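You operate a simulated robot arm through the tools that you are given. There is no shell and no other tool. Be economical: measure what you need, move in short steps, check, and stop when the job is done.

The job below is to be done with a simulated two-armed robot. You get a single attempt, and the scene is never put back.

## Task
Brush the tyre on the stand clean all round with the brush arm.
Fine: free the brake, crank, swing the arm off again and set the brake. Where these are worked on the way, their far stop is far enough and under half their travel is too little: brush arm.
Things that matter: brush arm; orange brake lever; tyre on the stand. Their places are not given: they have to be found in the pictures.

Only the result counts: the job must be done as asked and must still hold three seconds after the hand-in. Knocking over, shifting, dropping, spilling or breaking anything else fails it.

## Robot
Two 7-joint arms with fingered hands on one trunk that stands fixed in place. Base frame: the origin is at the foot of the trunk, x ahead of it, y to its left, z up; the work surface is at about z = 800. Units: mm, rad, N and s.
The left shoulder is at [81, 241, 1517], the right one opposite. With the tool pointing down near the work surface each hand reaches from about 100 to 940 mm from the base axis, measured 20 degrees to its own side. Payload 4.9 kg a hand.
The TCP of each hand is the grasp point between the finger pads, 32 mm short of the fingertips. In the tool frame z runs along the fingers and y along their closing line. Largest opening 200 mm; the body of the gripper starts 89 mm behind the TCP. The gripper is a hand of 4 fingers: y runs from the thumb to the fingers, the wrist lies at [0, 0, -267] in the tool frame, and closing takes about 1.5 s.
Orientation is that of the tool frame in the base frame, as a unit quaternion [w, x, y, z]. With the fingers straight down and closing along the base's y, the tool's x points along the base's -x, its y along +y and its z along -z.

## Interface
- The arms move only by the tool play_rows. It takes "left_plan", "right_plan" or both (then of equal length, played together; a hand with none holds still); each is a list of rows, each a list of 6 numbers: the shift along the tool's x, y, z in mm, then the turn, a rotation vector about the tool's x, y, z in rad. In form: [[tx, ty, tz, wx, wy, wz], ...]. A call has 1 to 12 rows; each row is the pose to reach, as a shift and turn from the pose commanded when the call began, along the tool's axes at that moment. "left_claw" and "right_claw" are, for a hand that has rows, the opening, from 0 (shut) to 1 (fully open), set as the call begins (left out, the last holds). Each row takes 0.2 s and may step no farther than 50 mm and 0.15 rad from the row before; otherwise, or with a gripper value out of range, the whole call is refused. Where a pose cannot be reached the arm comes as near as it can. A force on the tool above 60 N (or 10 N above the force at the start of the call, whichever is more), or a blocked arm, ends the call early, and 0.2 s more pass. Each finger travels about 72 mm/s and halts on what it meets, pressing with about 29 N; the grip force reading is that of the motor and also rises with nothing between the fingers. The clock runs only during rows and for 0.2 s after the last one: add rows that repeat a pose to give the fingers time. The reply holds the time, the measured pose of the TCP, the force on the tool along the base axes, the opening and the grip force, in the units named above and with some noise, with the torque about the TCP (base axes, N m) and any sound that the robot's microphone picked up, and new pictures: "views" is both (left out), scene, wrist or none (wrist: the cameras of the hands that moved).
- Cameras (640 x 400 px; columns grow to the right, rows downward): "scene" is now at [113.1, 11.9, 1669.6]; the picture's right is [0.16, -0.99, 0.00], its down [-0.66, -0.11, -0.74] and it looks along [0.73, 0.12, -0.67] (base axes); focal length 328 px, centre (320, 200). "left" rides on the left gripper at [-69, -69, -116] in its tool frame; the picture's right is [0.71, -0.71, 0.00], its down [0.54, 0.54, -0.64] and it looks along [0.46, 0.45, 0.77] (tool axes); focal length 226 px, centre (320, 200). "right" rides on the right gripper at [69, -69, -116] in its tool frame; the picture's right is [0.71, 0.71, 0.00], its down [-0.54, 0.54, -0.64] and it looks along [-0.45, 0.45, 0.77] (tool axes); focal length 226 px, centre (320, 200).
- raise_lower(by): slides the trunk up (or, below 0, down) by that many mm; the arms and the scene camera ride with it, the base frame stays. It gives what a move gives, with no picture.
- set_fingers(finger1, finger2, finger3, thumb_bend, hand): sets how far each is bent, from 0 (flat) to 100 (curled in); at 30 the hand is open as for a grip, at 70 the pads meet at the TCP. One left out holds its place. A second passes; each finger stops where it meets its share of the squeeze, and holds until it gets a number again. A gripper value or a shape takes the hand back. It gives what a move gives, with no picture; readings hold the bend of each and the force on the fingers (four entries, about 0 where the hand has none), thumb and palm.
- hand_shape(shape, hand): the hand has 4 fingers and takes this shape, open, in about a second: jaw (thumb against the fingers, like two jaws); tri (thumb and two fingers); tip (a fingertip pinch); poke (one finger out to press); point (the index stretched); flat (the hand flat); cup (the hand cupped); fist (a fist). The gripper value then closes the fingers along that shape, each until it touches; the sizes above hold for jaw. It gives what a move gives, with no picture.
- head_to(pan, tilt): turns the head with the scene camera to pan (to the left, within 1.501 rad either way) and tilt (down, from -0.506 to 1.204), counted from straight ahead of the robot. It gives what a move gives, and a new picture of the scene camera.
- measure_at(camera, pixels): for up to 12 pixels [column, row] of the newest picture of that camera ("zoom" is the newest enlarged one), the place [x, y, z] in the base frame of the surface seen there, good to about 3 mm, but the place of the scene camera against the robot may be out by one fixed shift of up to 18 mm in any direction. It takes no simulated time.
- enlarge(camera, box): a new picture of the part [left, top, right, bottom] of that camera's present view, enlarged. It takes no simulated time.
- close_job(): hands the job in; it is judged then, once.

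Go step by step. Measure first, check grasps and placings, and put right what went wrong. The budget is 80 turns and 200 pictures, counting those below and the enlarged ones. Unless the task says otherwise, let go and move clear before handing in, and close with one line.

The tools are called after "Call:" by a JSON object that holds its "method" and its "body". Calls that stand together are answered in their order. play_rows: Moves the arms, as the interface text tells. Its arguments: {"type":"object","properties":{"left_plan":{"type":"array"},"left_claw":{"type":"number"},"right_plan":{"type":"array"},"right_claw":{"type":"number"},"views":{"type":"string","enum":["both","scene","wrist","none"]}},"required":[]} The other tools are called the same way: raise_lower (by) slides the trunk up or down; hand_shape (shape, hand) gives the hand a shape; set_fingers (finger1, finger2, finger3, thumb_bend, hand) moves the fingers one by one; head_to (pan, tilt) turns the head that bears the scene camera; measure_at (camera, pixels) gives the place of the surface under pixels of a picture; enlarge (camera, box) takes an enlarged picture of a part of a camera's view; close_job () hands the job in.

At the start:

```text
clock: 0.0
left_position: [710.1, 395.9, 1246.0]
left_tcp_rot: [-0.001, 0.0, 1.0, 0.0]
left_wrist_force: [0.5, 1.0, 0.2]
left_ft_torque: [-0.03, 0.03, 0.03]
left_width: 199.9
left_grip_force: 0.0
left_shape: jaw
left_bend: [30.0, 30.0, 30.0, 30.0]
left_finger forces: [0.0, 0.0, 0.0, 0.0, 0.1, 0.0]
right_position: [787.4, -172.5, 1313.3]
right_tcp_rot: [0.0, 0.001, 1.0, 0.001]
right_wrist_force: [0.4, -0.8, 1.5]
right_ft_torque: [0.01, 0.0, -0.01]
right_width: 200.0
right_grip_force: 0.0
right_shape: jaw
right_bend: [30.0, 30.0, 30.0, 30.0]
right_finger forces: [0.0, 0.0, 0.0, 0.1, 0.0, 0.1]
trunk travel left (down, up): [-425.0, 415.0]
head pan, tilt: [0.157, 0.738]
```

scene: 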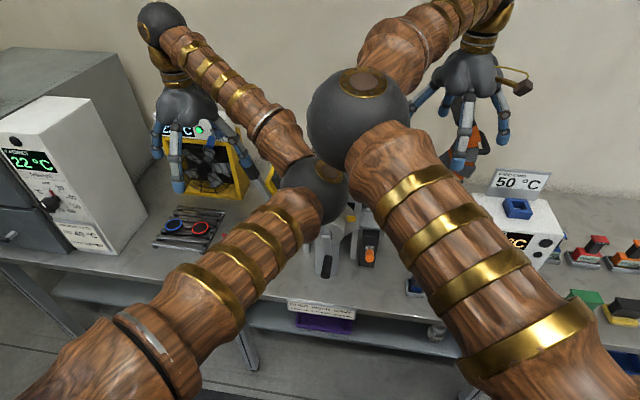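
right: 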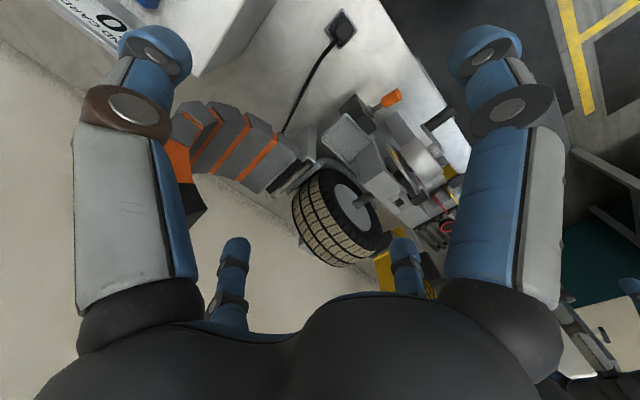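
left: 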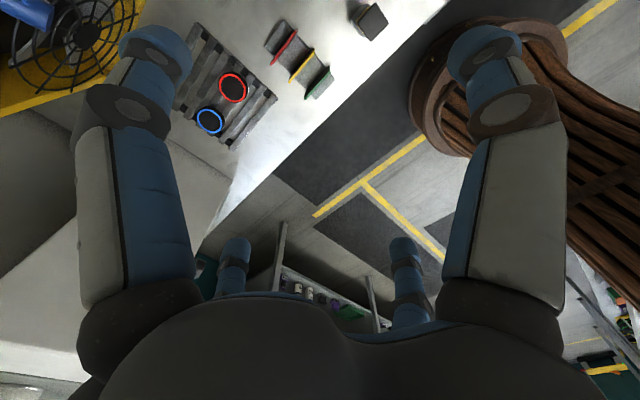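

The arms hide the stand in the scene picture; the right wrist camera shows the tyre (340,215) and an orange-ended lever (390,98). I'll enlarge both and measure.

Call:
{"method": "enlarge", "body": {"camera": "right", "box": [160, 60, 480, 280]}}

Call:
{"method": "enlarge", "body": {"camera": "scene", "box": [240, 60, 560, 300]}}

Call:
{"method": "measure_at", "body": {"camera": "right", "pixels": [[388, 99], [350, 195], [330, 230], [420, 155], [350, 130], [360, 110], [200, 130], [255, 160], [290, 178], [437, 118], [445, 230], [382, 265]]}}

```text
1.82 times, centred on (320, 170) of right
```

zoom: 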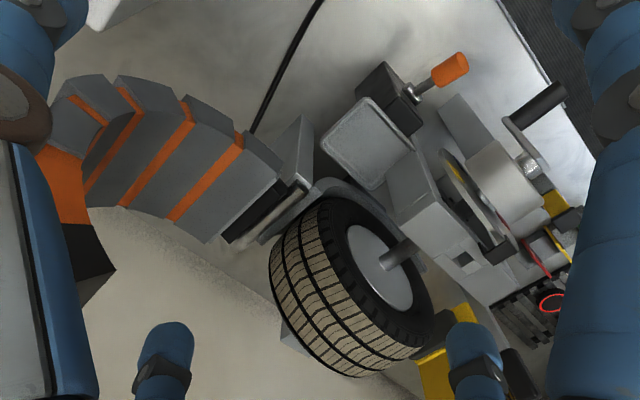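

```text
1.67 times, centred on (400, 180) of scene
```

zoom: 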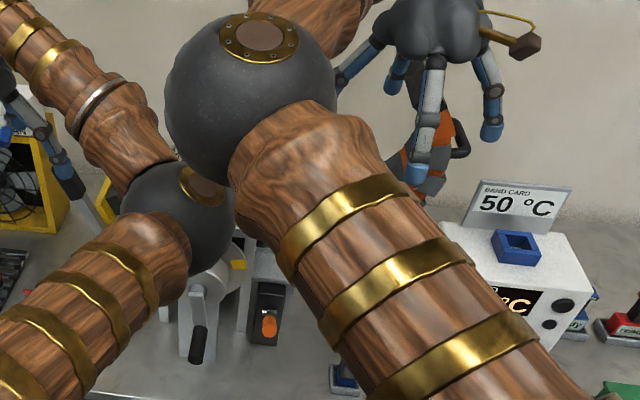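

```text
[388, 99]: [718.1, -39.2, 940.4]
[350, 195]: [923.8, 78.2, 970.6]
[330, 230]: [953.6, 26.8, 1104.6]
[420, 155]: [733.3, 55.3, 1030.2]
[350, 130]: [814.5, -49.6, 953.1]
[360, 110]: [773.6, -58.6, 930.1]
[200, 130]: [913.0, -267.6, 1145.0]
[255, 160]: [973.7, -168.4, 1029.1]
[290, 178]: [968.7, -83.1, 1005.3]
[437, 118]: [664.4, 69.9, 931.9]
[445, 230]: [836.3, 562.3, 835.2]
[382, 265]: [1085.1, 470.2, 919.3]
```

The stand sits around x 700–950, y -50..80 with the crank (437,118 right) and orange brake lever. I'll draw both hands back and outward to open up the view.

Call:
{"method": "play_rows", "body": {"right_plan": [[30, -35, 0, 0, 0, 0], [60, -70, 0, 0, 0, 0], [90, -105, 0, 0, 0, 0], [120, -140, 0, 0, 0, 0], [150, -175, 0, 0, 0, 0], [180, -210, 0, 0, 0, 0], [210, -245, 0, 0, 0, 0], [240, -280, 0, 0, 0, 0], [270, -300, 0, 0, 0, 0], [300, -320, 0, 0, 0, 0]], "left_plan": [[30, 15, 0, 0, 0, 0], [60, 30, 0, 0, 0, 0], [90, 45, 0, 0, 0, 0], [120, 60, 0, 0, 0, 0], [150, 75, 0, 0, 0, 0], [180, 90, 0, 0, 0, 0], [210, 105, 0, 0, 0, 0], [240, 120, 0, 0, 0, 0], [270, 135, 0, 0, 0, 0], [300, 150, 0, 0, 0, 0]], "views": "scene"}}

```text
clock: 2.2
left_position: [407.5, 547.3, 1244.1]
left_tcp_rot: [0.001, 0.001, 1.0, 0.0]
left_wrist_force: [-0.6, 0.0, 0.7]
left_ft_torque: [-0.03, 0.01, -0.03]
left_width: 199.9
left_grip_force: 0.1
left_shape: jaw
left_bend: [30.0, 30.0, 30.0, 30.0]
left_finger forces: [0.0, 0.0, 0.0, 0.1, 0.0, 0.1]
right_position: [485.6, -495.8, 1315.8]
right_tcp_rot: [0.001, 0.001, 1.0, 0.0]
right_wrist_force: [-0.3, -0.4, -0.8]
right_ft_torque: [0.02, -0.04, 0.02]
right_width: 199.9
right_grip_force: 0.0
right_shape: jaw
right_bend: [30.0, 30.0, 30.0, 30.0]
right_finger forces: [0.1, 0.0, 0.0, 0.0, 0.0, 0.0]
trunk travel left (down, up): [-425.0, 415.0]
head pan, tilt: [0.157, 0.738]
```

scene: 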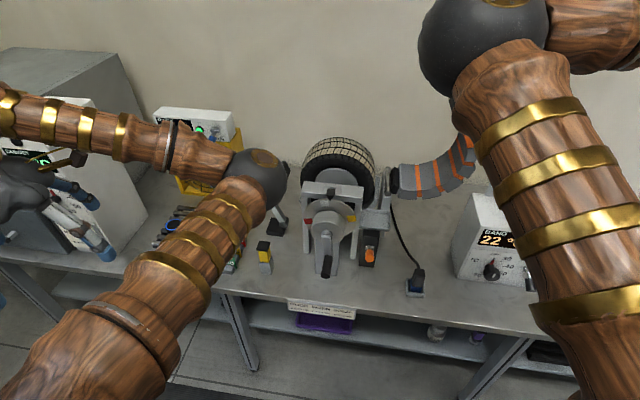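

Now the stand is visible near (335,215). Enlarging it.

Call:
{"method": "enlarge", "body": {"camera": "scene", "box": [240, 120, 480, 300]}}

Call:
{"method": "measure_at", "body": {"camera": "scene", "pixels": [[325, 270], [326, 236], [327, 250], [370, 255], [370, 240], [394, 180], [440, 180], [465, 140], [375, 215], [340, 150], [330, 200], [345, 290]]}}

```text
2.22 times, centred on (360, 210) of scene
```

zoom: 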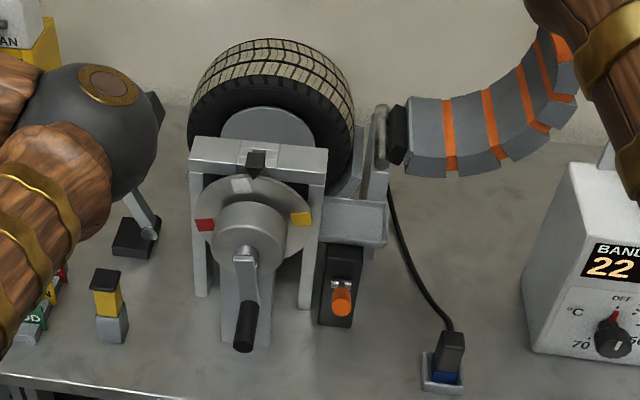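

```text
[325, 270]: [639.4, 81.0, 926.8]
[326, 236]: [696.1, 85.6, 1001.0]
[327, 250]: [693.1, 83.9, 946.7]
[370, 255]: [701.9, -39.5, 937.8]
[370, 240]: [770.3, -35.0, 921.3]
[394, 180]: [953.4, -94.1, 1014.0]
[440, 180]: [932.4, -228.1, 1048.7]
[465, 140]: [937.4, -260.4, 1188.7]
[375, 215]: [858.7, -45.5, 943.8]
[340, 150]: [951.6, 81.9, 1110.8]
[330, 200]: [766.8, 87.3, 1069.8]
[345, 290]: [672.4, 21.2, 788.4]
```

The stand has a crank with black grip (245,325 zoom), an orange lever (342,300), a banded arc right, and something with an arm hidden behind the left elbow (140,220). I'll move the left arm further out and look.

Call:
{"method": "play_rows", "body": {"left_plan": [[0, 45, 0, 0, 0, 0], [0, 90, 0, 0, 0, 0], [0, 135, 0, 0, 0, 0], [0, 180, 0, 0, 0, 0], [0, 225, 0, 0, 0, 0], [0, 250, 0, 0, 0, 0]], "right_plan": [[0, -45, 0, 0, 0, 0], [0, -90, 0, 0, 0, 0], [0, -135, 0, 0, 0, 0], [0, -180, 0, 0, 0, 0], [0, -200, 0, 0, 0, 0], [0, -200, 0, 0, 0, 0]], "views": "scene"}}

Call:
{"method": "enlarge", "body": {"camera": "scene", "box": [180, 100, 500, 300]}}

```text
clock: 3.6
left_position: [411.3, 797.6, 1243.8]
left_tcp_rot: [0.0, 0.002, 1.0, -0.001]
left_wrist_force: [-0.4, -0.3, -0.8]
left_ft_torque: [-0.01, 0.02, -0.01]
left_width: 200.0
left_grip_force: 0.1
left_shape: jaw
left_bend: [30.0, 30.0, 30.0, 30.0]
left_finger forces: [0.1, 0.1, 0.0, 0.1, 0.1, 0.1]
right_position: [484.9, -691.8, 1316.3]
right_tcp_rot: [0.0, 0.001, 1.0, -0.001]
right_wrist_force: [-0.8, 0.6, 0.6]
right_ft_torque: [-0.01, -0.02, 0.01]
right_width: 200.1
right_grip_force: 0.0
right_shape: jaw
right_bend: [30.0, 30.0, 30.0, 30.0]
right_finger forces: [0.1, 0.1, 0.1, 0.0, 0.1, 0.1]
trunk travel left (down, up): [-425.0, 415.0]
head pan, tilt: [0.157, 0.738]
```

scene: 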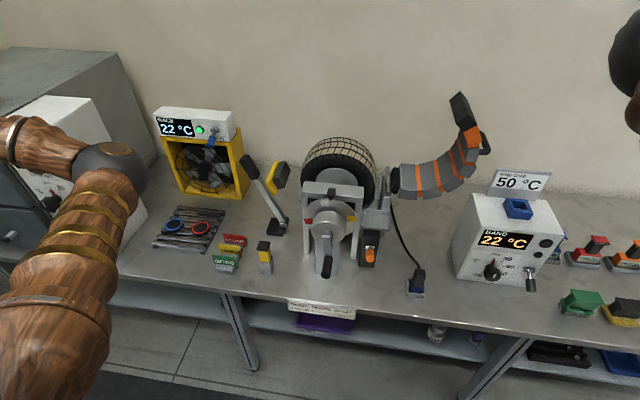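

```text
2.00 times, centred on (340, 200) of scene
```

zoom: 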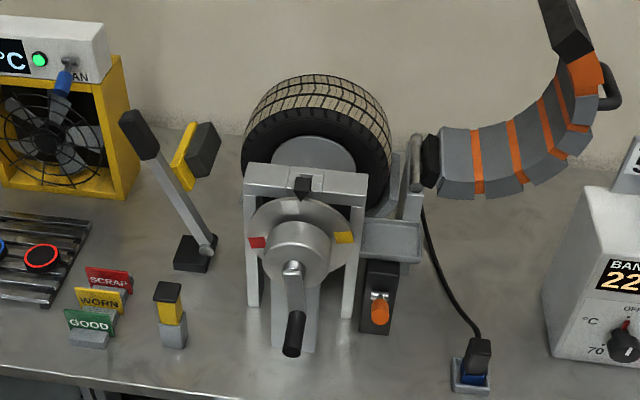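

The brush arm is the lever with black grip at (250,167) and the yellow-backed brush head (280,175), left of the tyre. I'll look closer and measure.

Call:
{"method": "enlarge", "body": {"camera": "scene", "box": [230, 140, 310, 245]}}

Call:
{"method": "measure_at", "body": {"camera": "scene", "pixels": [[247, 162], [255, 173], [263, 190], [272, 205], [283, 222], [277, 228], [273, 172], [280, 175], [288, 172], [278, 187], [305, 180], [340, 165]]}}

Call:
{"method": "enlarge", "body": {"camera": "scene", "box": [290, 180, 400, 290]}}

Call:
{"method": "measure_at", "body": {"camera": "scene", "pixels": [[325, 271], [326, 258], [326, 240], [325, 233], [370, 257], [370, 250], [370, 246], [363, 262], [328, 216], [331, 194], [378, 240], [350, 230]]}}

```text
3.81 times, centred on (270, 192) of scene
```

zoom: 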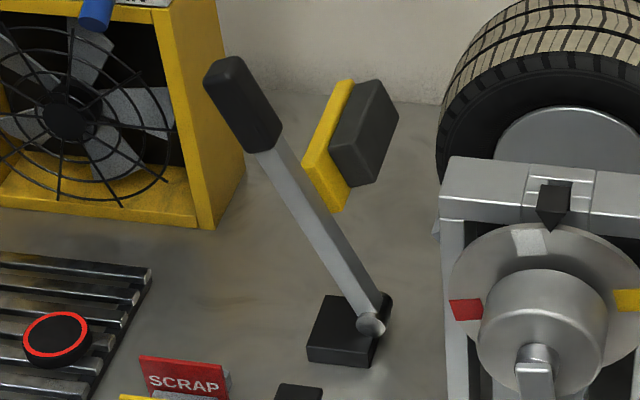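

```text
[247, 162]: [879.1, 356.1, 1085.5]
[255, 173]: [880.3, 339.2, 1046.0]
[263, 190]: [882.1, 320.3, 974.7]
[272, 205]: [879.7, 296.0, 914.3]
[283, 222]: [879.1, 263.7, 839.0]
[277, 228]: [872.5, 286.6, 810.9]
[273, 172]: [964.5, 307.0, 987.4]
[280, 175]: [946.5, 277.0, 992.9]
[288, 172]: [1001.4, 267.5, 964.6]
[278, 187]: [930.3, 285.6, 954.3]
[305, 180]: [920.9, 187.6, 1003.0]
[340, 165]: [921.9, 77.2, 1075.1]
```

```text
3.64 times, centred on (345, 235) of scene
```

zoom: 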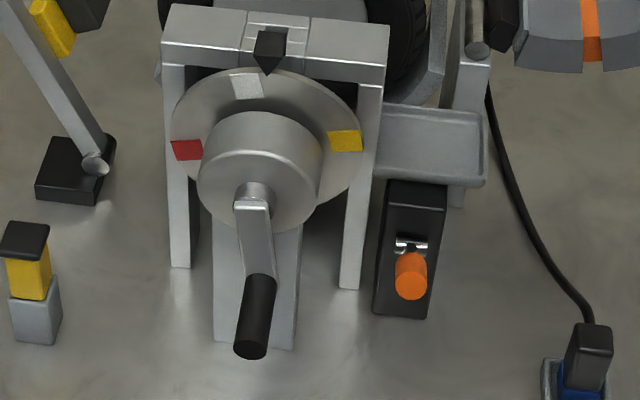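

```text
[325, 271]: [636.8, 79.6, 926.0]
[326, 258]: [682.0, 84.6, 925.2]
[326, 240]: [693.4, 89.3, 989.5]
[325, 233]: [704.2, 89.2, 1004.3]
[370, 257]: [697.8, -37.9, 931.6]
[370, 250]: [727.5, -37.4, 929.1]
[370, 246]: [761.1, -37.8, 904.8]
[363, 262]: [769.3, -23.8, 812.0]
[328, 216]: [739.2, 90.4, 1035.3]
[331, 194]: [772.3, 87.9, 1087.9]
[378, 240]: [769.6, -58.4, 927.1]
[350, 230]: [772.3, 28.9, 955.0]
```

Layout is clear: axle at about (·,88,1005), crank grip at (637–690,80,926), brake knob (698,-38,932), brush lever from pivot (875,260,825) to grip (880,355,1085), with brush head facing the tyre. I'll turn the right hand to point forward (thumb up) to look at the brake and crank.

Call:
{"method": "play_rows", "body": {"right_plan": [[3, 17, 8, 0.0866, -0.0866, -0.0866], [6, 34, 16, 0.173, -0.173, -0.173], [9, 51, 25, 0.2598, -0.2598, -0.2598], [12, 68, 33, 0.3464, -0.3464, -0.3464], [15, 85, 42, 0.433, -0.433, -0.433], [18, 102, 50, 0.5196, -0.5196, -0.5196], [21, 119, 58, 0.606, -0.606, -0.606], [24, 136, 66, 0.6928, -0.6928, -0.6928], [27, 153, 75, 0.779, -0.779, -0.779], [30, 170, 83, 0.866, -0.866, -0.866], [33, 187, 91, 0.952, -0.952, -0.952], [35, 200, 100, 1.038, -1.038, -1.038]], "views": "scene"}}

```text
clock: 6.2
left_position: [410.3, 796.0, 1244.8]
left_tcp_rot: [0.0, 0.0, 1.0, -0.002]
left_wrist_force: [0.1, 0.5, 0.0]
left_ft_torque: [-0.12, 0.01, 0.01]
left_width: 199.7
left_grip_force: 0.0
left_shape: jaw
left_bend: [30.0, 30.0, 30.0, 30.0]
left_finger forces: [0.1, 0.0, 0.0, 0.0, 0.0, 0.0]
right_position: [483.7, -517.4, 1198.0]
right_tcp_rot: [0.461, -0.462, 0.613, -0.444]
right_wrist_force: [-2.6, -2.9, -0.2]
right_ft_torque: [0.07, -0.15, 0.26]
right_width: 199.8
right_grip_force: 0.1
right_shape: jaw
right_bend: [30.0, 30.0, 30.0, 30.0]
right_finger forces: [0.0, 0.1, 0.0, 0.0, 0.1, 0.1]
right hand out of reach, approached as far as the arm can: row 7, 8, 9, 10, 11, 12
trunk travel left (down, up): [-425.0, 415.0]
head pan, tilt: [0.157, 0.738]
```

scene: 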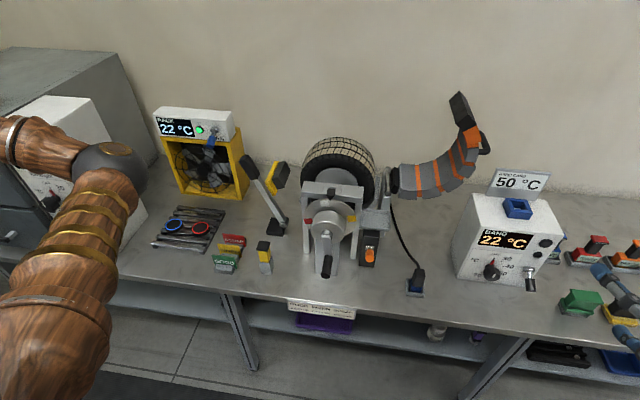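

The reorientation stopped short since the wrist was too close to the trunk. I'll move forward/inward while finishing the turn.

Call:
{"method": "play_rows", "body": {"right_plan": [[-36, 15, 14, 0, 0, 0], [-72, 30, 25, 0.04, -0.04, -0.04], [-108, 45, 35, 0.08, -0.08, -0.08], [-144, 60, 40, 0.12, -0.12, -0.12], [-180, 75, 45, 0.17, -0.17, -0.17], [-215, 90, 50, 0.17, -0.17, -0.17], [-248, 103, 50, 0.17, -0.17, -0.17]]}}

```text
clock: 7.8
left_position: [411.4, 796.2, 1245.5]
left_tcp_rot: [0.0, 0.001, 1.0, 0.0]
left_wrist_force: [-0.1, -0.7, -0.5]
left_ft_torque: [-0.01, -0.02, 0.01]
left_width: 200.0
left_grip_force: 0.1
left_shape: jaw
left_bend: [30.0, 30.0, 30.0, 30.0]
left_finger forces: [0.0, 0.0, 0.0, 0.1, 0.1, 0.1]
right_position: [602.1, -382.5, 1222.8]
right_tcp_rot: [-0.494, 0.524, -0.506, 0.475]
right_wrist_force: [-1.0, 0.1, 0.6]
right_ft_torque: [0.0, 0.0, -0.01]
right_width: 199.8
right_grip_force: 0.1
right_shape: jaw
right_bend: [30.0, 30.0, 30.0, 30.0]
right_finger forces: [0.0, 0.0, 0.1, 0.0, 0.1, 0.0]
right hand out of reach, approached as far as the arm can: row 1, 2, 3, 4, 5, 6, 7
trunk travel left (down, up): [-425.0, 415.0]
head pan, tilt: [0.157, 0.738]
```

scene: 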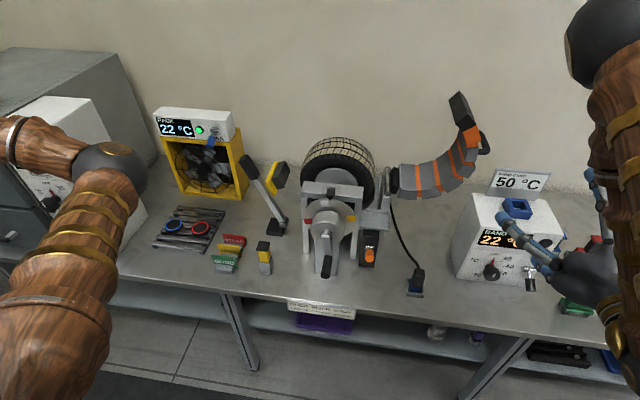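
right: 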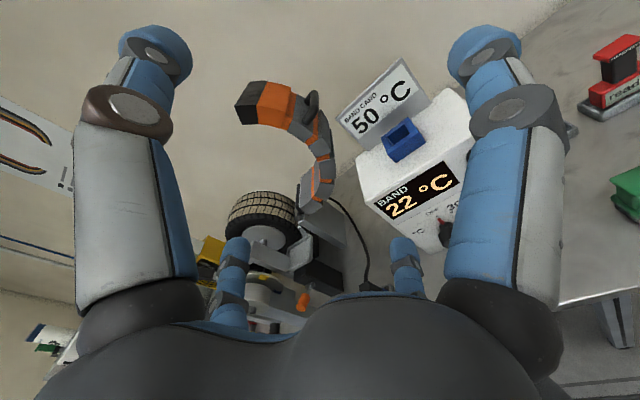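

Still limited by elbow folding; going lower gives the arm more room. Moving down and inward.

Call:
{"method": "play_rows", "body": {"right_plan": [[-20, 30, 5, 0, 0, 0], [-40, 60, 10, 0, 0, 0], [-60, 90, 15, 0, 0, 0], [-80, 120, 20, 0, 0, 0], [-100, 150, 25, 0, 0, 0], [-100, 170, 30, 0, 0, 0]]}}

```text
clock: 9.2
left_position: [411.5, 795.3, 1246.6]
left_tcp_rot: [-0.001, 0.001, 1.0, 0.0]
left_wrist_force: [0.3, 0.3, 0.1]
left_ft_torque: [-0.01, 0.01, 0.0]
left_width: 200.0
left_grip_force: 0.0
left_shape: jaw
left_bend: [30.0, 30.0, 30.0, 30.0]
left_finger forces: [0.0, 0.0, 0.0, 0.0, 0.1, 0.0]
right_position: [621.1, -389.7, 1149.0]
right_tcp_rot: [-0.497, 0.551, -0.502, 0.444]
right_wrist_force: [0.0, -0.2, 0.2]
right_ft_torque: [-0.01, 0.02, 0.0]
right_width: 200.0
right_grip_force: 0.1
right_shape: jaw
right_bend: [30.0, 30.0, 30.0, 30.0]
right_finger forces: [0.1, 0.0, 0.0, 0.0, 0.0, 0.1]
right hand out of reach, approached as far as the arm can: row 1, 2, 3, 4, 5, 6
trunk travel left (down, up): [-425.0, 415.0]
head pan, tilt: [0.157, 0.738]
```

scene: 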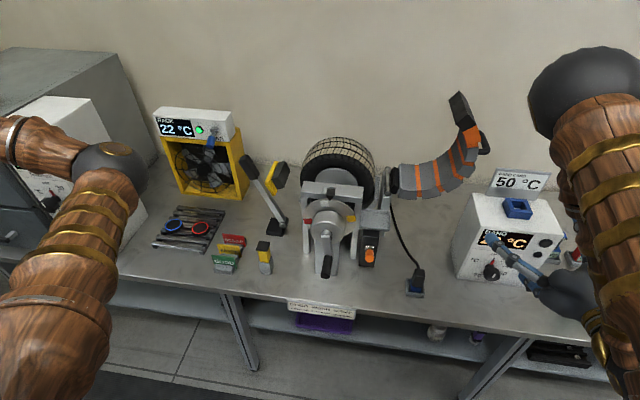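
right: 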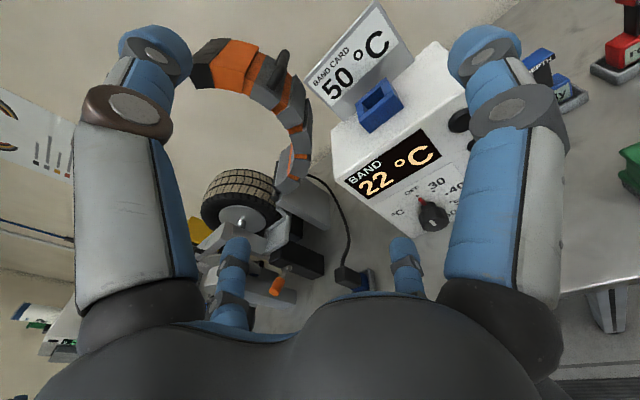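

The thumb-up roll is at a joint limit. I'll roll back 90° about the tool axis (fingers closing sideways) without translation.

Call:
{"method": "play_rows", "body": {"right_plan": [[0, 0, 0, 0, 0, 0.14], [0, 0, 0, 0, 0, 0.28], [0, 0, 0, 0, 0, 0.42], [0, 0, 0, 0, 0, 0.56], [0, 0, 0, 0, 0, 0.7], [0, 0, 0, 0, 0, 0.84], [0, 0, 0, 0, 0, 0.98], [0, 0, 0, 0, 0, 1.12], [0, 0, 0, 0, 0, 1.26], [0, 0, 0, 0, 0, 1.4], [0, 0, 0, 0, 0, 1.5], [0, 0, 0, 0, 0, 1.57]]}}

```text
clock: 11.8
left_position: [412.0, 794.7, 1245.2]
left_tcp_rot: [-0.001, 0.002, 1.0, 0.0]
left_wrist_force: [0.1, 0.5, 0.1]
left_ft_torque: [-0.03, 0.01, -0.02]
left_width: 200.1
left_grip_force: 0.0
left_shape: jaw
left_bend: [30.0, 30.0, 30.0, 30.0]
left_finger forces: [0.0, 0.0, 0.0, 0.0, 0.0, 0.0]
right_position: [621.1, -391.2, 1151.1]
right_tcp_rot: [0.666, -0.035, 0.744, 0.038]
right_wrist_force: [-0.4, 0.1, 0.5]
right_ft_torque: [0.01, 0.01, -0.02]
right_width: 199.7
right_grip_force: 0.0
right_shape: jaw
right_bend: [30.0, 30.0, 30.0, 30.0]
right_finger forces: [0.0, 0.0, 0.0, 0.0, 0.0, 0.0]
trunk travel left (down, up): [-425.0, 415.0]
head pan, tilt: [0.157, 0.738]
```

scene: 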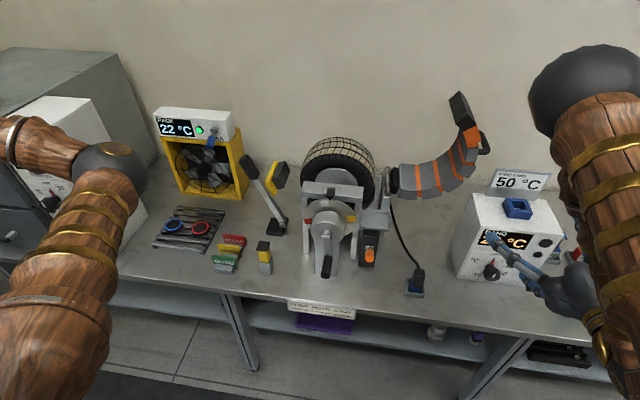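
right: 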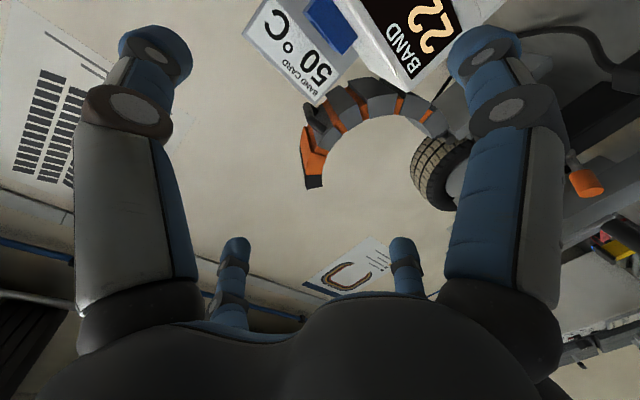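

This orientation works. The right view shows the brake lever at (585,180); enlarging for its hinge direction.

Call:
{"method": "enlarge", "body": {"camera": "right", "box": [540, 120, 640, 260]}}

Call:
{"method": "measure_at", "body": {"camera": "right", "pixels": [[583, 182], [572, 160], [590, 190]]}}

Call:
{"method": "enlarge", "body": {"camera": "scene", "box": [350, 220, 395, 275]}}

```text
2.86 times, centred on (590, 190) of right
```

zoom: 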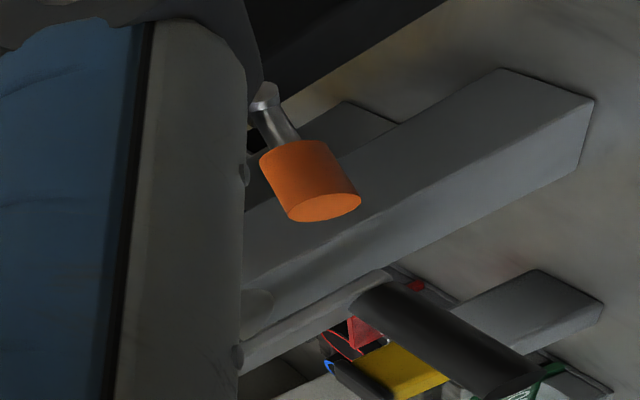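

```text
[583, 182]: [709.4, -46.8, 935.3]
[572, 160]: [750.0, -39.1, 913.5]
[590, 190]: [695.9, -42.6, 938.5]
```

```text
7.27 times, centred on (372, 248) of scene
```

zoom: 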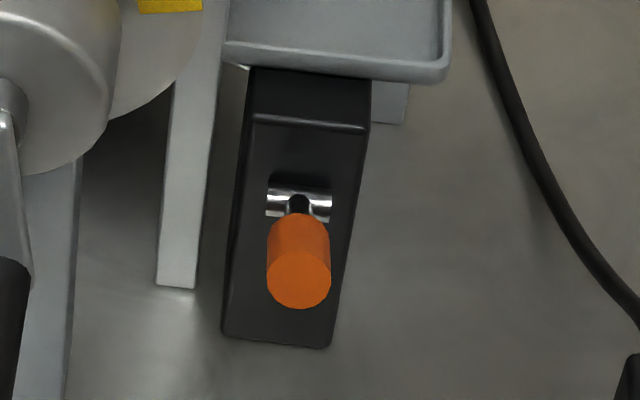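

The lever hinges about a horizontal y axis: it now slopes up from (765,-40,900) to knob (697,-42,937). I'll bring the half-open right hand in front of the knob, to pinch it sideways.

Call:
{"method": "play_rows", "body": {"right_plan": [[21, 35, 2, 0, 0, 0], [42, 70, 5, 0.02, 0, 0], [63, 105, 7, 0.04, 0, 0], [84, 140, 9, 0.06, 0, 0], [105, 175, 12, 0.08, 0, 0], [126, 210, 14, 0.104, 0, 0], [147, 245, 16, 0.104, 0, 0], [168, 280, 18, 0.104, 0, 0], [189, 315, 20, 0.104, 0, 0], [209, 351, 23, 0.104, 0, 0]], "right_claw": 0.5}}

```text
clock: 14.0
left_position: [411.1, 795.2, 1245.4]
left_tcp_rot: [0.0, 0.001, 1.0, 0.001]
left_wrist_force: [-0.9, -0.5, -1.0]
left_ft_torque: [-0.03, -0.01, 0.04]
left_width: 200.0
left_grip_force: 0.2
left_shape: jaw
left_bend: [30.0, 30.0, 30.0, 30.0]
left_finger forces: [0.1, 0.0, 0.0, 0.0, 0.0, 0.0]
right_position: [591.9, -358.8, 1158.2]
right_tcp_rot: [0.643, -0.036, 0.764, 0.037]
right_wrist_force: [0.3, -0.4, -0.3]
right_ft_torque: [0.03, 0.0, 0.01]
right_width: 100.3
right_grip_force: 0.1
right_shape: jaw
right_bend: [38.0, 38.0, 38.0, 36.0]
right_finger forces: [0.0, 0.0, 0.1, 0.1, 0.1, 0.0]
right hand out of reach, approached as far as the arm can: row 1, 2, 3, 4, 5, 6, 7, 8, 9, 10
trunk travel left (down, up): [-425.0, 415.0]
head pan, tilt: [0.157, 0.738]
```

scene: 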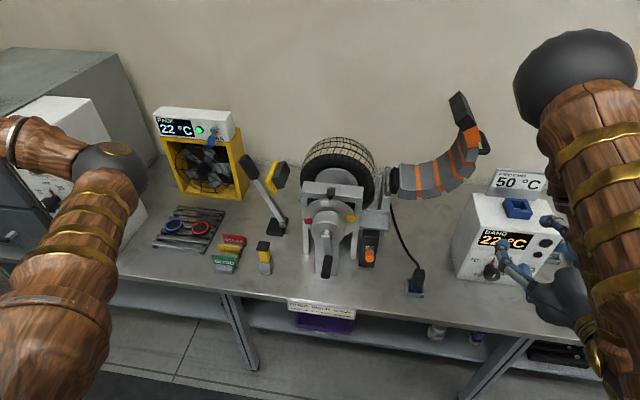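
right: 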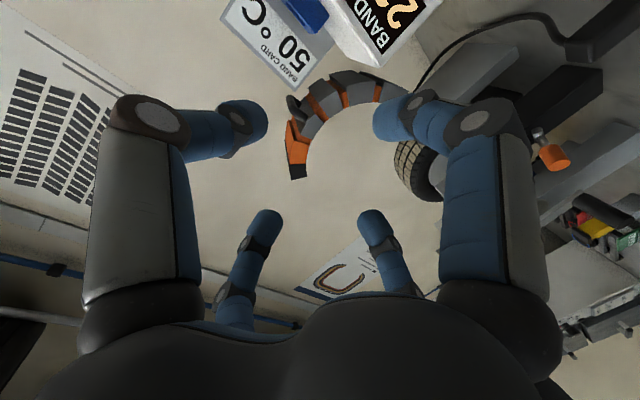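

Forward pitch is at the limit; a 45° downward tilt still pinches sideways fine. Tilting, then checking.

Call:
{"method": "play_rows", "body": {"right_plan": [[0, 0, 0, 0, 0.14, 0], [0, 0, 0, 0, 0.28, 0], [0, 0, 0, 0, 0.42, 0], [0, 0, 0, 0.0, 0.56, 0], [0, 0, 0, 0, 0.66, 0]], "views": "none"}}

```text
clock: 15.2
left_position: [411.7, 794.8, 1245.2]
left_tcp_rot: [-0.001, 0.0, 1.0, -0.001]
left_wrist_force: [-1.3, -0.1, 0.3]
left_ft_torque: [-0.02, 0.02, -0.01]
left_width: 199.9
left_grip_force: 0.0
left_shape: jaw
left_bend: [30.0, 30.0, 30.0, 30.0]
left_finger forces: [0.0, 0.0, 0.1, 0.0, 0.0, 0.1]
right_position: [587.3, -357.8, 1169.9]
right_tcp_rot: [0.36, -0.046, 0.931, 0.024]
right_wrist_force: [-0.2, 0.9, 0.4]
right_ft_torque: [0.01, -0.02, -0.02]
right_width: 100.2
right_grip_force: 0.1
right_shape: jaw
right_bend: [38.0, 38.0, 38.0, 36.0]
right_finger forces: [0.1, 0.1, 0.0, 0.1, 0.1, 0.0]
trunk travel left (down, up): [-425.0, 415.0]
head pan, tilt: [0.157, 0.738]
```

Now move to a pre-grasp about 90 mm short of the brake knob along the tilted tool axis, squaring the yaw.

Call:
{"method": "play_rows", "body": {"right_plan": [[7, 38, 23, 0.01, 0, 0.01], [14, 77, 45, 0.02, 0, 0.02], [20, 115, 68, 0.03, 0, 0.03], [27, 153, 90, 0.04, 0, 0.04], [34, 192, 113, 0.05, 0, 0.05], [41, 230, 136, 0.06, 0, 0.06], [47, 269, 158, 0.067, 0, 0.074], [54, 307, 181, 0.067, 0, 0.074]]}}

```text
clock: 17.0
left_position: [408.1, 799.5, 1243.9]
left_tcp_rot: [0.0, -0.003, 1.0, -0.001]
left_wrist_force: [0.4, -0.5, -0.8]
left_ft_torque: [-0.02, -0.01, -0.03]
left_width: 199.9
left_grip_force: 0.0
left_shape: jaw
left_bend: [30.0, 30.0, 30.0, 30.0]
left_finger forces: [0.0, 0.1, 0.1, 0.0, 0.0, 0.0]
right_position: [655.4, -147.1, 1015.9]
right_tcp_rot: [0.361, 0.078, 0.929, -0.02]
right_wrist_force: [0.0, -0.1, -0.6]
right_ft_torque: [-0.02, 0.02, -0.03]
right_width: 99.7
right_grip_force: 0.0
right_shape: jaw
right_bend: [38.0, 38.0, 38.0, 36.0]
right_finger forces: [0.0, 0.0, 0.1, 0.0, 0.0, 0.0]
trunk travel left (down, up): [-425.0, 415.0]
head pan, tilt: [0.157, 0.738]
stopped in row 8 (right hand): the arm was blocked; the commanded pose is now the measured one
```

scene: 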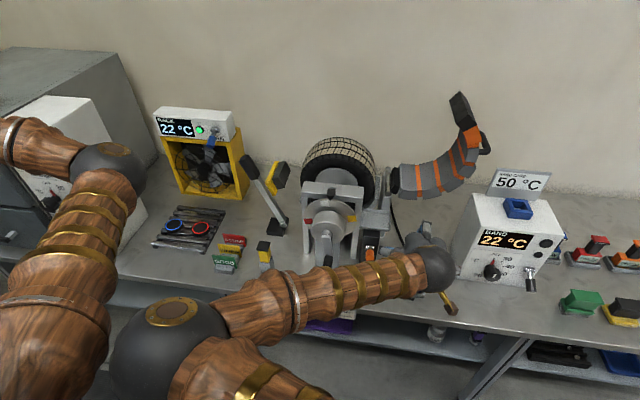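
right: 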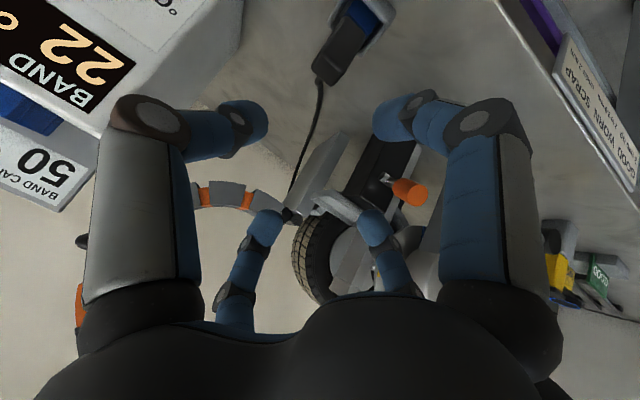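

The right elbow swung inward and low (160,340) and met something, likely the left arm. I'll measure where both are.

Call:
{"method": "measure_at", "body": {"camera": "scene", "pixels": [[165, 330], [120, 345], [250, 370], [290, 300], [430, 265], [100, 250], [70, 300], [105, 165], [370, 252], [40, 370]]}}

Call:
{"method": "head_to", "body": {"pan": 0.3, "tilt": 1.15}}

```text
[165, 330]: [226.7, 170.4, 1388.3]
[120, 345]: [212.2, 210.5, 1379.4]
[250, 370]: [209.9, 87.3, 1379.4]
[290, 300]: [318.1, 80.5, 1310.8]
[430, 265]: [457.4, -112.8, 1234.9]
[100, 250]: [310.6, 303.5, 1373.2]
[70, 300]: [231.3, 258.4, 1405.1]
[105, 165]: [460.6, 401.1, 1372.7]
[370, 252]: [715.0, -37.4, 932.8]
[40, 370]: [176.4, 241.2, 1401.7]
```

```text
clock: 17.8
left_position: [406.6, 795.8, 1244.7]
left_tcp_rot: [-0.001, -0.003, 1.0, 0.0]
left_wrist_force: [0.1, -0.8, -0.4]
left_ft_torque: [0.0, 0.01, 0.02]
left_width: 199.9
left_grip_force: 0.1
left_shape: jaw
left_bend: [30.0, 30.0, 30.0, 30.0]
left_finger forces: [0.0, 0.0, 0.0, 0.0, 0.1, 0.1]
right_position: [655.5, -147.0, 1014.6]
right_tcp_rot: [0.36, 0.079, 0.93, -0.019]
right_wrist_force: [0.1, -0.2, -0.3]
right_ft_torque: [0.0, -0.01, 0.0]
right_width: 100.2
right_grip_force: 0.0
right_shape: jaw
right_bend: [38.0, 38.0, 38.0, 36.0]
right_finger forces: [0.0, 0.0, 0.0, 0.0, 0.1, 0.1]
trunk travel left (down, up): [-425.0, 415.0]
head pan, tilt: [0.3, 1.15]
```

scene: 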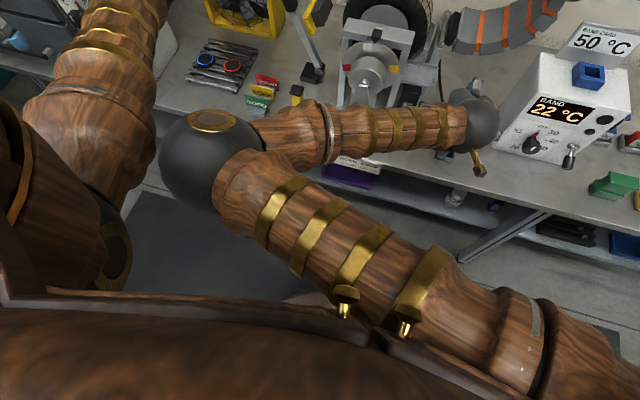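

The right elbow (220,190,1370) is folded across the chest against the left upper arm. Raising the trunk 200 mm will let both arms work more stretched.

Call:
{"method": "raise_lower", "body": {"by": 200}}

Call:
{"method": "head_to", "body": {"pan": 0.12, "tilt": 0.95}}

```text
clock: 20.0
left_position: [407.1, 795.8, 1445.0]
left_tcp_rot: [0.0, -0.003, 1.0, -0.001]
left_wrist_force: [0.0, -0.2, 0.1]
left_ft_torque: [0.01, 0.02, 0.05]
left_width: 200.2
left_grip_force: 0.1
left_shape: jaw
left_bend: [30.0, 30.0, 30.0, 30.0]
left_finger forces: [0.0, 0.1, 0.0, 0.1, 0.1, 0.0]
right_position: [656.2, -147.0, 1215.7]
right_tcp_rot: [0.359, 0.079, 0.93, -0.02]
right_wrist_force: [0.0, -0.4, 0.5]
right_ft_torque: [-0.04, -0.02, 0.0]
right_width: 100.1
right_grip_force: 0.0
right_shape: jaw
right_bend: [38.0, 38.0, 38.0, 36.0]
right_finger forces: [0.1, 0.0, 0.0, 0.0, 0.0, 0.0]
trunk travel left (down, up): [-625.0, 215.0]
head pan, tilt: [0.3, 1.15]
```

```text
clock: 20.7
left_position: [406.8, 797.3, 1444.5]
left_tcp_rot: [-0.001, -0.002, 1.0, 0.0]
left_wrist_force: [-0.5, 0.1, -0.5]
left_ft_torque: [0.02, -0.01, 0.01]
left_width: 199.7
left_grip_force: 0.0
left_shape: jaw
left_bend: [30.0, 30.0, 30.0, 30.0]
left_finger forces: [0.0, 0.0, 0.1, 0.0, 0.0, 0.1]
right_position: [655.4, -148.1, 1214.6]
right_tcp_rot: [0.36, 0.079, 0.93, -0.019]
right_wrist_force: [0.4, 0.7, -0.2]
right_ft_torque: [0.0, 0.02, -0.01]
right_width: 100.3
right_grip_force: 0.1
right_shape: jaw
right_bend: [38.0, 38.0, 38.0, 36.0]
right_finger forces: [0.0, 0.0, 0.0, 0.0, 0.0, 0.0]
trunk travel left (down, up): [-625.0, 215.0]
head pan, tilt: [0.12, 0.949]
```

scene: 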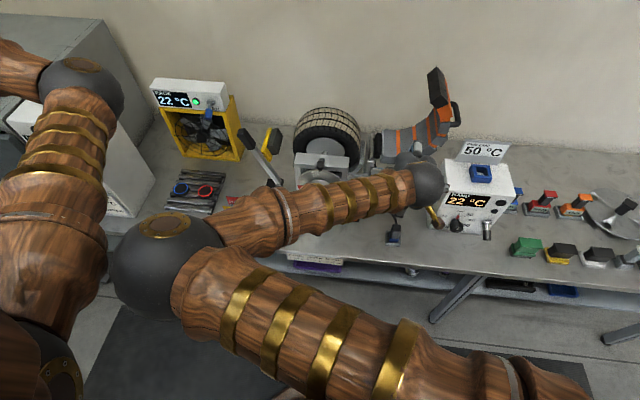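

Lowering the right hand toward the brake; the elbow should open.

Call:
{"method": "play_rows", "body": {"right_plan": [[25, 5, 19, 0, 0, 0], [50, 15, 38, 0, 0, 0], [75, 35, 57, 0, 0, 0], [100, 55, 75, 0, 0, 0], [123, 79, 93, 0, 0, 0]]}}

```text
clock: 21.9
left_position: [406.1, 796.8, 1443.7]
left_tcp_rot: [0.0, -0.002, 1.0, 0.0]
left_wrist_force: [0.2, -1.2, 1.1]
left_ft_torque: [-0.03, 0.04, 0.02]
left_width: 200.2
left_grip_force: 0.1
left_shape: jaw
left_bend: [30.0, 30.0, 30.0, 30.0]
left_finger forces: [0.0, 0.0, 0.0, 0.0, 0.0, 0.0]
right_position: [641.7, -63.2, 1065.9]
right_tcp_rot: [0.36, 0.079, 0.929, -0.019]
right_wrist_force: [0.3, -1.1, -0.4]
right_ft_torque: [-0.05, 0.01, -0.02]
right_width: 100.2
right_grip_force: 0.1
right_shape: jaw
right_bend: [38.0, 38.0, 38.0, 36.0]
right_finger forces: [0.1, 0.1, 0.0, 0.1, 0.0, 0.1]
trunk travel left (down, up): [-625.0, 215.0]
head pan, tilt: [0.12, 0.949]
```

scene: 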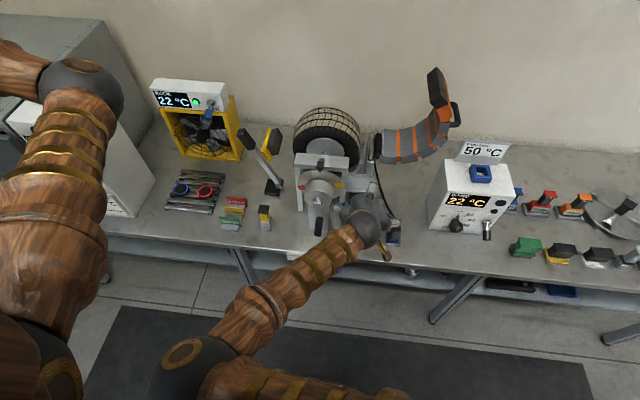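
right: 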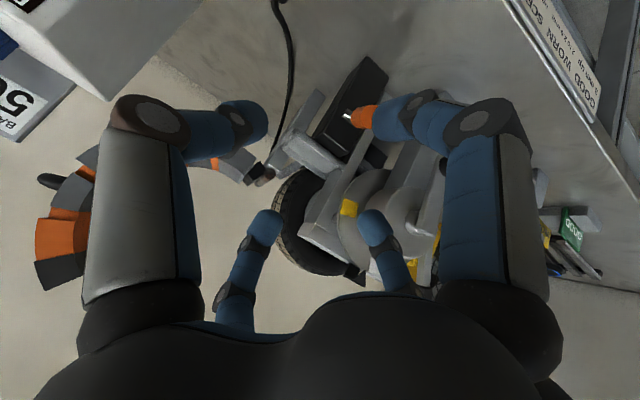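

Reach is good now; knob at (362,117) in the right view. I'll check where the fingertips are relative to the knob.

Call:
{"method": "measure_at", "body": {"camera": "right", "pixels": [[362, 117], [350, 117], [390, 120], [420, 115], [250, 125], [265, 225], [375, 225], [435, 213], [430, 190], [350, 208], [325, 255], [470, 180]]}}

Call:
{"method": "enlarge", "body": {"camera": "right", "box": [220, 40, 540, 300]}}

```text
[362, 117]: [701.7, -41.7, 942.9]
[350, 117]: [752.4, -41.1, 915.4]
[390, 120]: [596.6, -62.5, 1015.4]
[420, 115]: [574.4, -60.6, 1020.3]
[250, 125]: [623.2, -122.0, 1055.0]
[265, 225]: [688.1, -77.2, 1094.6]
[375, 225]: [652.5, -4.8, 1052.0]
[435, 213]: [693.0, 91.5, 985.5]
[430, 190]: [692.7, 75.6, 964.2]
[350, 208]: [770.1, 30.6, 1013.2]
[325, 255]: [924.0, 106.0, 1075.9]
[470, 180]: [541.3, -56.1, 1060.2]
```

```text
1.54 times, centred on (380, 170) of right
```

zoom: 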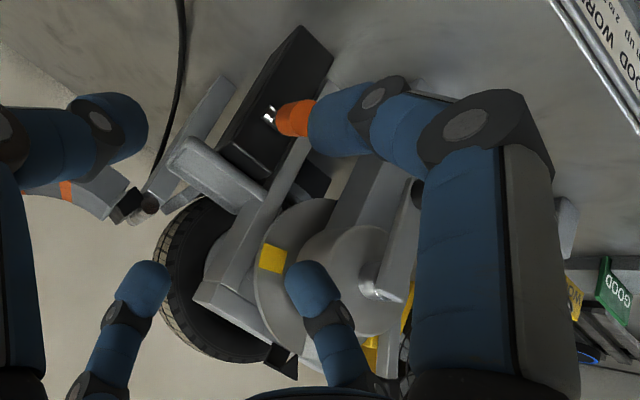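

The four digits stand radially at ±x/±y around the TCP — good for caging the knob. Narrow to 0.35 and go over the knob along the tool axis.

Call:
{"method": "play_rows", "body": {"right_plan": [[22, 14, 20, 0, 0, 0], [43, 27, 40, 0, 0, 0], [43, 27, 40, 0, 0, 0], [43, 27, 40, 0, 0, 0], [43, 27, 80, 0, 0, 0], [43, 27, 100, 0, 0, 0], [43, 27, 122, 0, 0, 0]], "right_claw": 0.35}}

```text
clock: 23.5
left_position: [407.8, 797.5, 1444.8]
left_tcp_rot: [0.0, -0.003, 1.0, 0.0]
left_wrist_force: [-0.2, -0.1, -0.3]
left_ft_torque: [-0.02, 0.02, 0.02]
left_width: 199.8
left_grip_force: 0.0
left_shape: jaw
left_bend: [30.0, 30.0, 30.0, 30.0]
left_finger forces: [0.1, 0.0, 0.0, 0.1, 0.0, 0.0]
right_position: [694.1, -40.6, 944.9]
right_tcp_rot: [0.359, 0.079, 0.93, -0.019]
right_wrist_force: [0.7, -0.7, 0.3]
right_ft_torque: [0.02, 0.01, -0.01]
right_width: 70.4
right_grip_force: 0.1
right_shape: jaw
right_bend: [45.0, 45.0, 45.0, 44.0]
right_finger forces: [0.1, 0.0, 0.0, 0.0, 0.0, 0.1]
trunk travel left (down, up): [-625.0, 215.0]
head pan, tilt: [0.12, 0.949]
```

scene: 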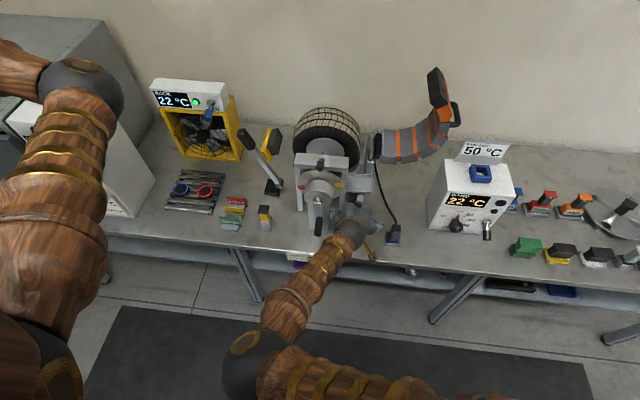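
right: 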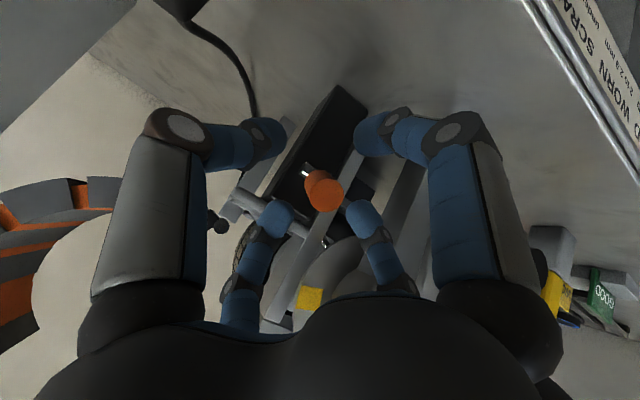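

The knob sits centred between the digits (325,192). I'll close to a loose cage and carry it down about 40 mm, pitching along with the lever.

Call:
{"method": "play_rows", "body": {"right_plan": [[0, 0, 5, 0, 0, 0], [0, 0, 5, 0, 0, 0], [0, 0, 5, 0, 0, 0], [8, 0, 10, 0, -0.1, 0], [16, -1, 15, 0, -0.2, 0], [24, -2, 20, 0, -0.3, 0], [32, -2, 26, 0, -0.4, 0]], "right_claw": 0.17}}

```text
clock: 25.1
left_position: [406.4, 795.0, 1444.9]
left_tcp_rot: [-0.001, -0.002, 1.0, 0.0]
left_wrist_force: [-0.6, -0.1, 0.0]
left_ft_torque: [0.0, 0.03, -0.01]
left_width: 199.9
left_grip_force: 0.0
left_shape: jaw
left_bend: [30.0, 30.0, 30.0, 30.0]
left_finger forces: [0.0, 0.1, 0.0, 0.0, 0.0, 0.0]
right_position: [688.7, -40.9, 905.9]
right_tcp_rot: [0.538, 0.073, 0.839, -0.034]
right_wrist_force: [0.6, 1.2, -0.4]
right_ft_torque: [0.01, -0.01, 0.04]
right_width: 34.4
right_grip_force: 0.0
right_shape: jaw
right_bend: [56.0, 56.0, 56.0, 56.0]
right_finger forces: [0.0, 1.3, 0.5, 0.0, 0.1, 0.0]
trunk travel left (down, up): [-625.0, 215.0]
head pan, tilt: [0.12, 0.949]
```

scene: 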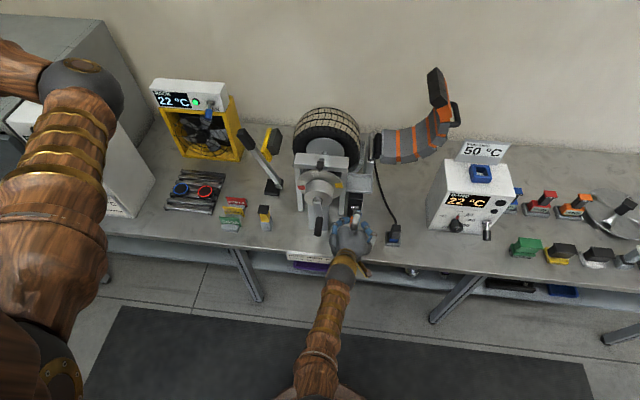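
right: 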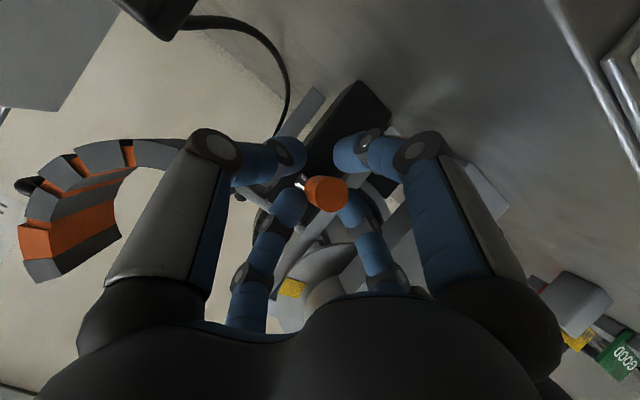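

The lever follows with little force (knob still caged at (325,192)). Continue down towards its stop.

Call:
{"method": "play_rows", "body": {"right_plan": [[9, 0, 6, 0, -0.08, 0], [18, 0, 12, 0, -0.16, 0], [27, 0, 18, 0, -0.24, 0], [36, 0, 25, 0, -0.32, 0], [45, 0, 32, 0, -0.38, 0]]}}

Call:
{"method": "enlarge", "body": {"camera": "right", "box": [200, 60, 480, 260]}}

```text
clock: 26.3
left_position: [402.5, 793.8, 1448.5]
left_tcp_rot: [0.001, -0.004, 1.0, 0.001]
left_wrist_force: [-0.1, -0.6, 0.5]
left_ft_torque: [0.0, -0.02, 0.01]
left_width: 200.0
left_grip_force: 0.0
left_shape: jaw
left_bend: [30.0, 30.0, 30.0, 30.0]
left_finger forces: [0.1, 0.1, 0.1, 0.0, 0.1, 0.0]
right_position: [696.6, -33.3, 865.4]
right_tcp_rot: [0.692, 0.057, 0.719, -0.044]
right_wrist_force: [-10.5, -13.3, 38.5]
right_ft_torque: [0.2, 1.32, -0.11]
right_width: 32.5
right_grip_force: 0.0
right_shape: jaw
right_bend: [78.0, 56.0, 53.0, 56.0]
right_finger forces: [31.5, 0.0, 12.3, 0.0, 0.0, 0.0]
trunk travel left (down, up): [-625.0, 215.0]
head pan, tilt: [0.12, 0.949]
stopped in row 5 (right hand): the force on the tool passed its limit at 92 N (the readings are from after the stop); the commanded pose is now the measured one
```

scene: 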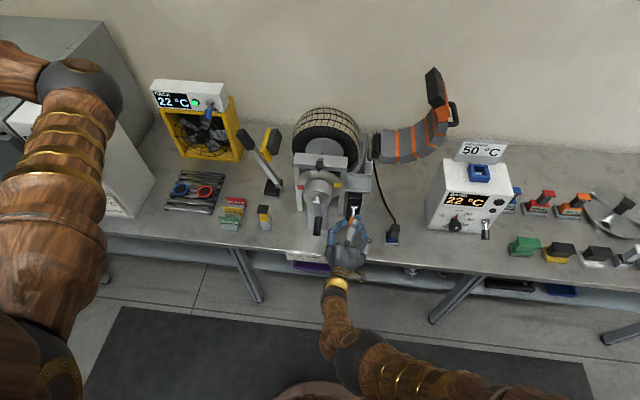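
right: 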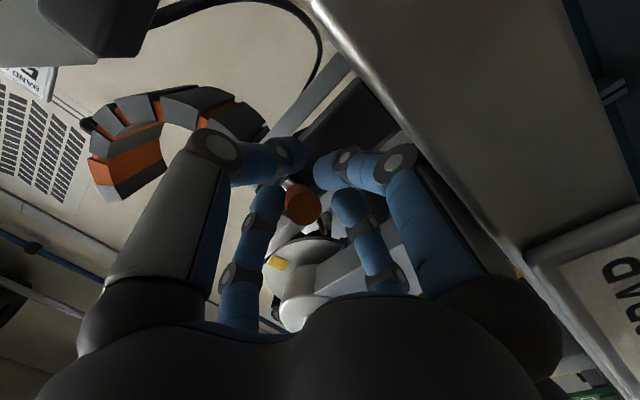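

```text
2.00 times, centred on (340, 160) of right
```

zoom: 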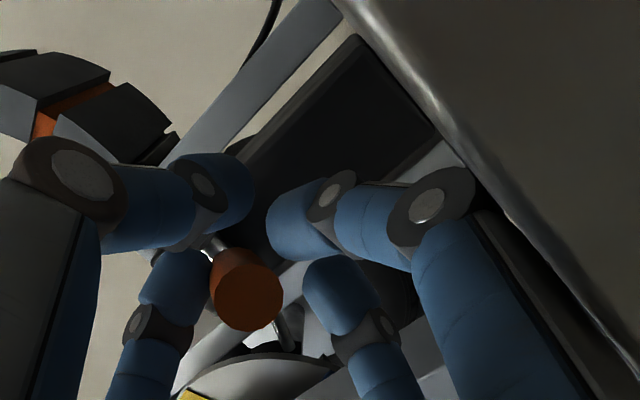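

Stopped at 92 N: the hand's lower side seems close to the table edge. Measure the knob's present position.

Call:
{"method": "measure_at", "body": {"camera": "right", "pixels": [[303, 208], [295, 190], [288, 182], [330, 165], [400, 165], [440, 160], [350, 205]]}}

Call:
{"method": "enlarge", "body": {"camera": "scene", "box": [280, 150, 420, 300]}}

```text
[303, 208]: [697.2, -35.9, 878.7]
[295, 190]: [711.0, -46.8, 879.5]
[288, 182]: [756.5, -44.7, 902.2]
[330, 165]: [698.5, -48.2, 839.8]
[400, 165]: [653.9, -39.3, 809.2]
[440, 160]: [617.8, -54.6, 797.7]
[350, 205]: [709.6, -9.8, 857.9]
```

```text
2.67 times, centred on (350, 225) of scene
```

zoom: 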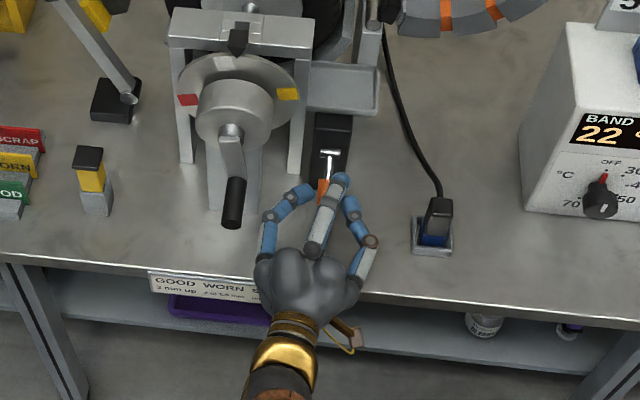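

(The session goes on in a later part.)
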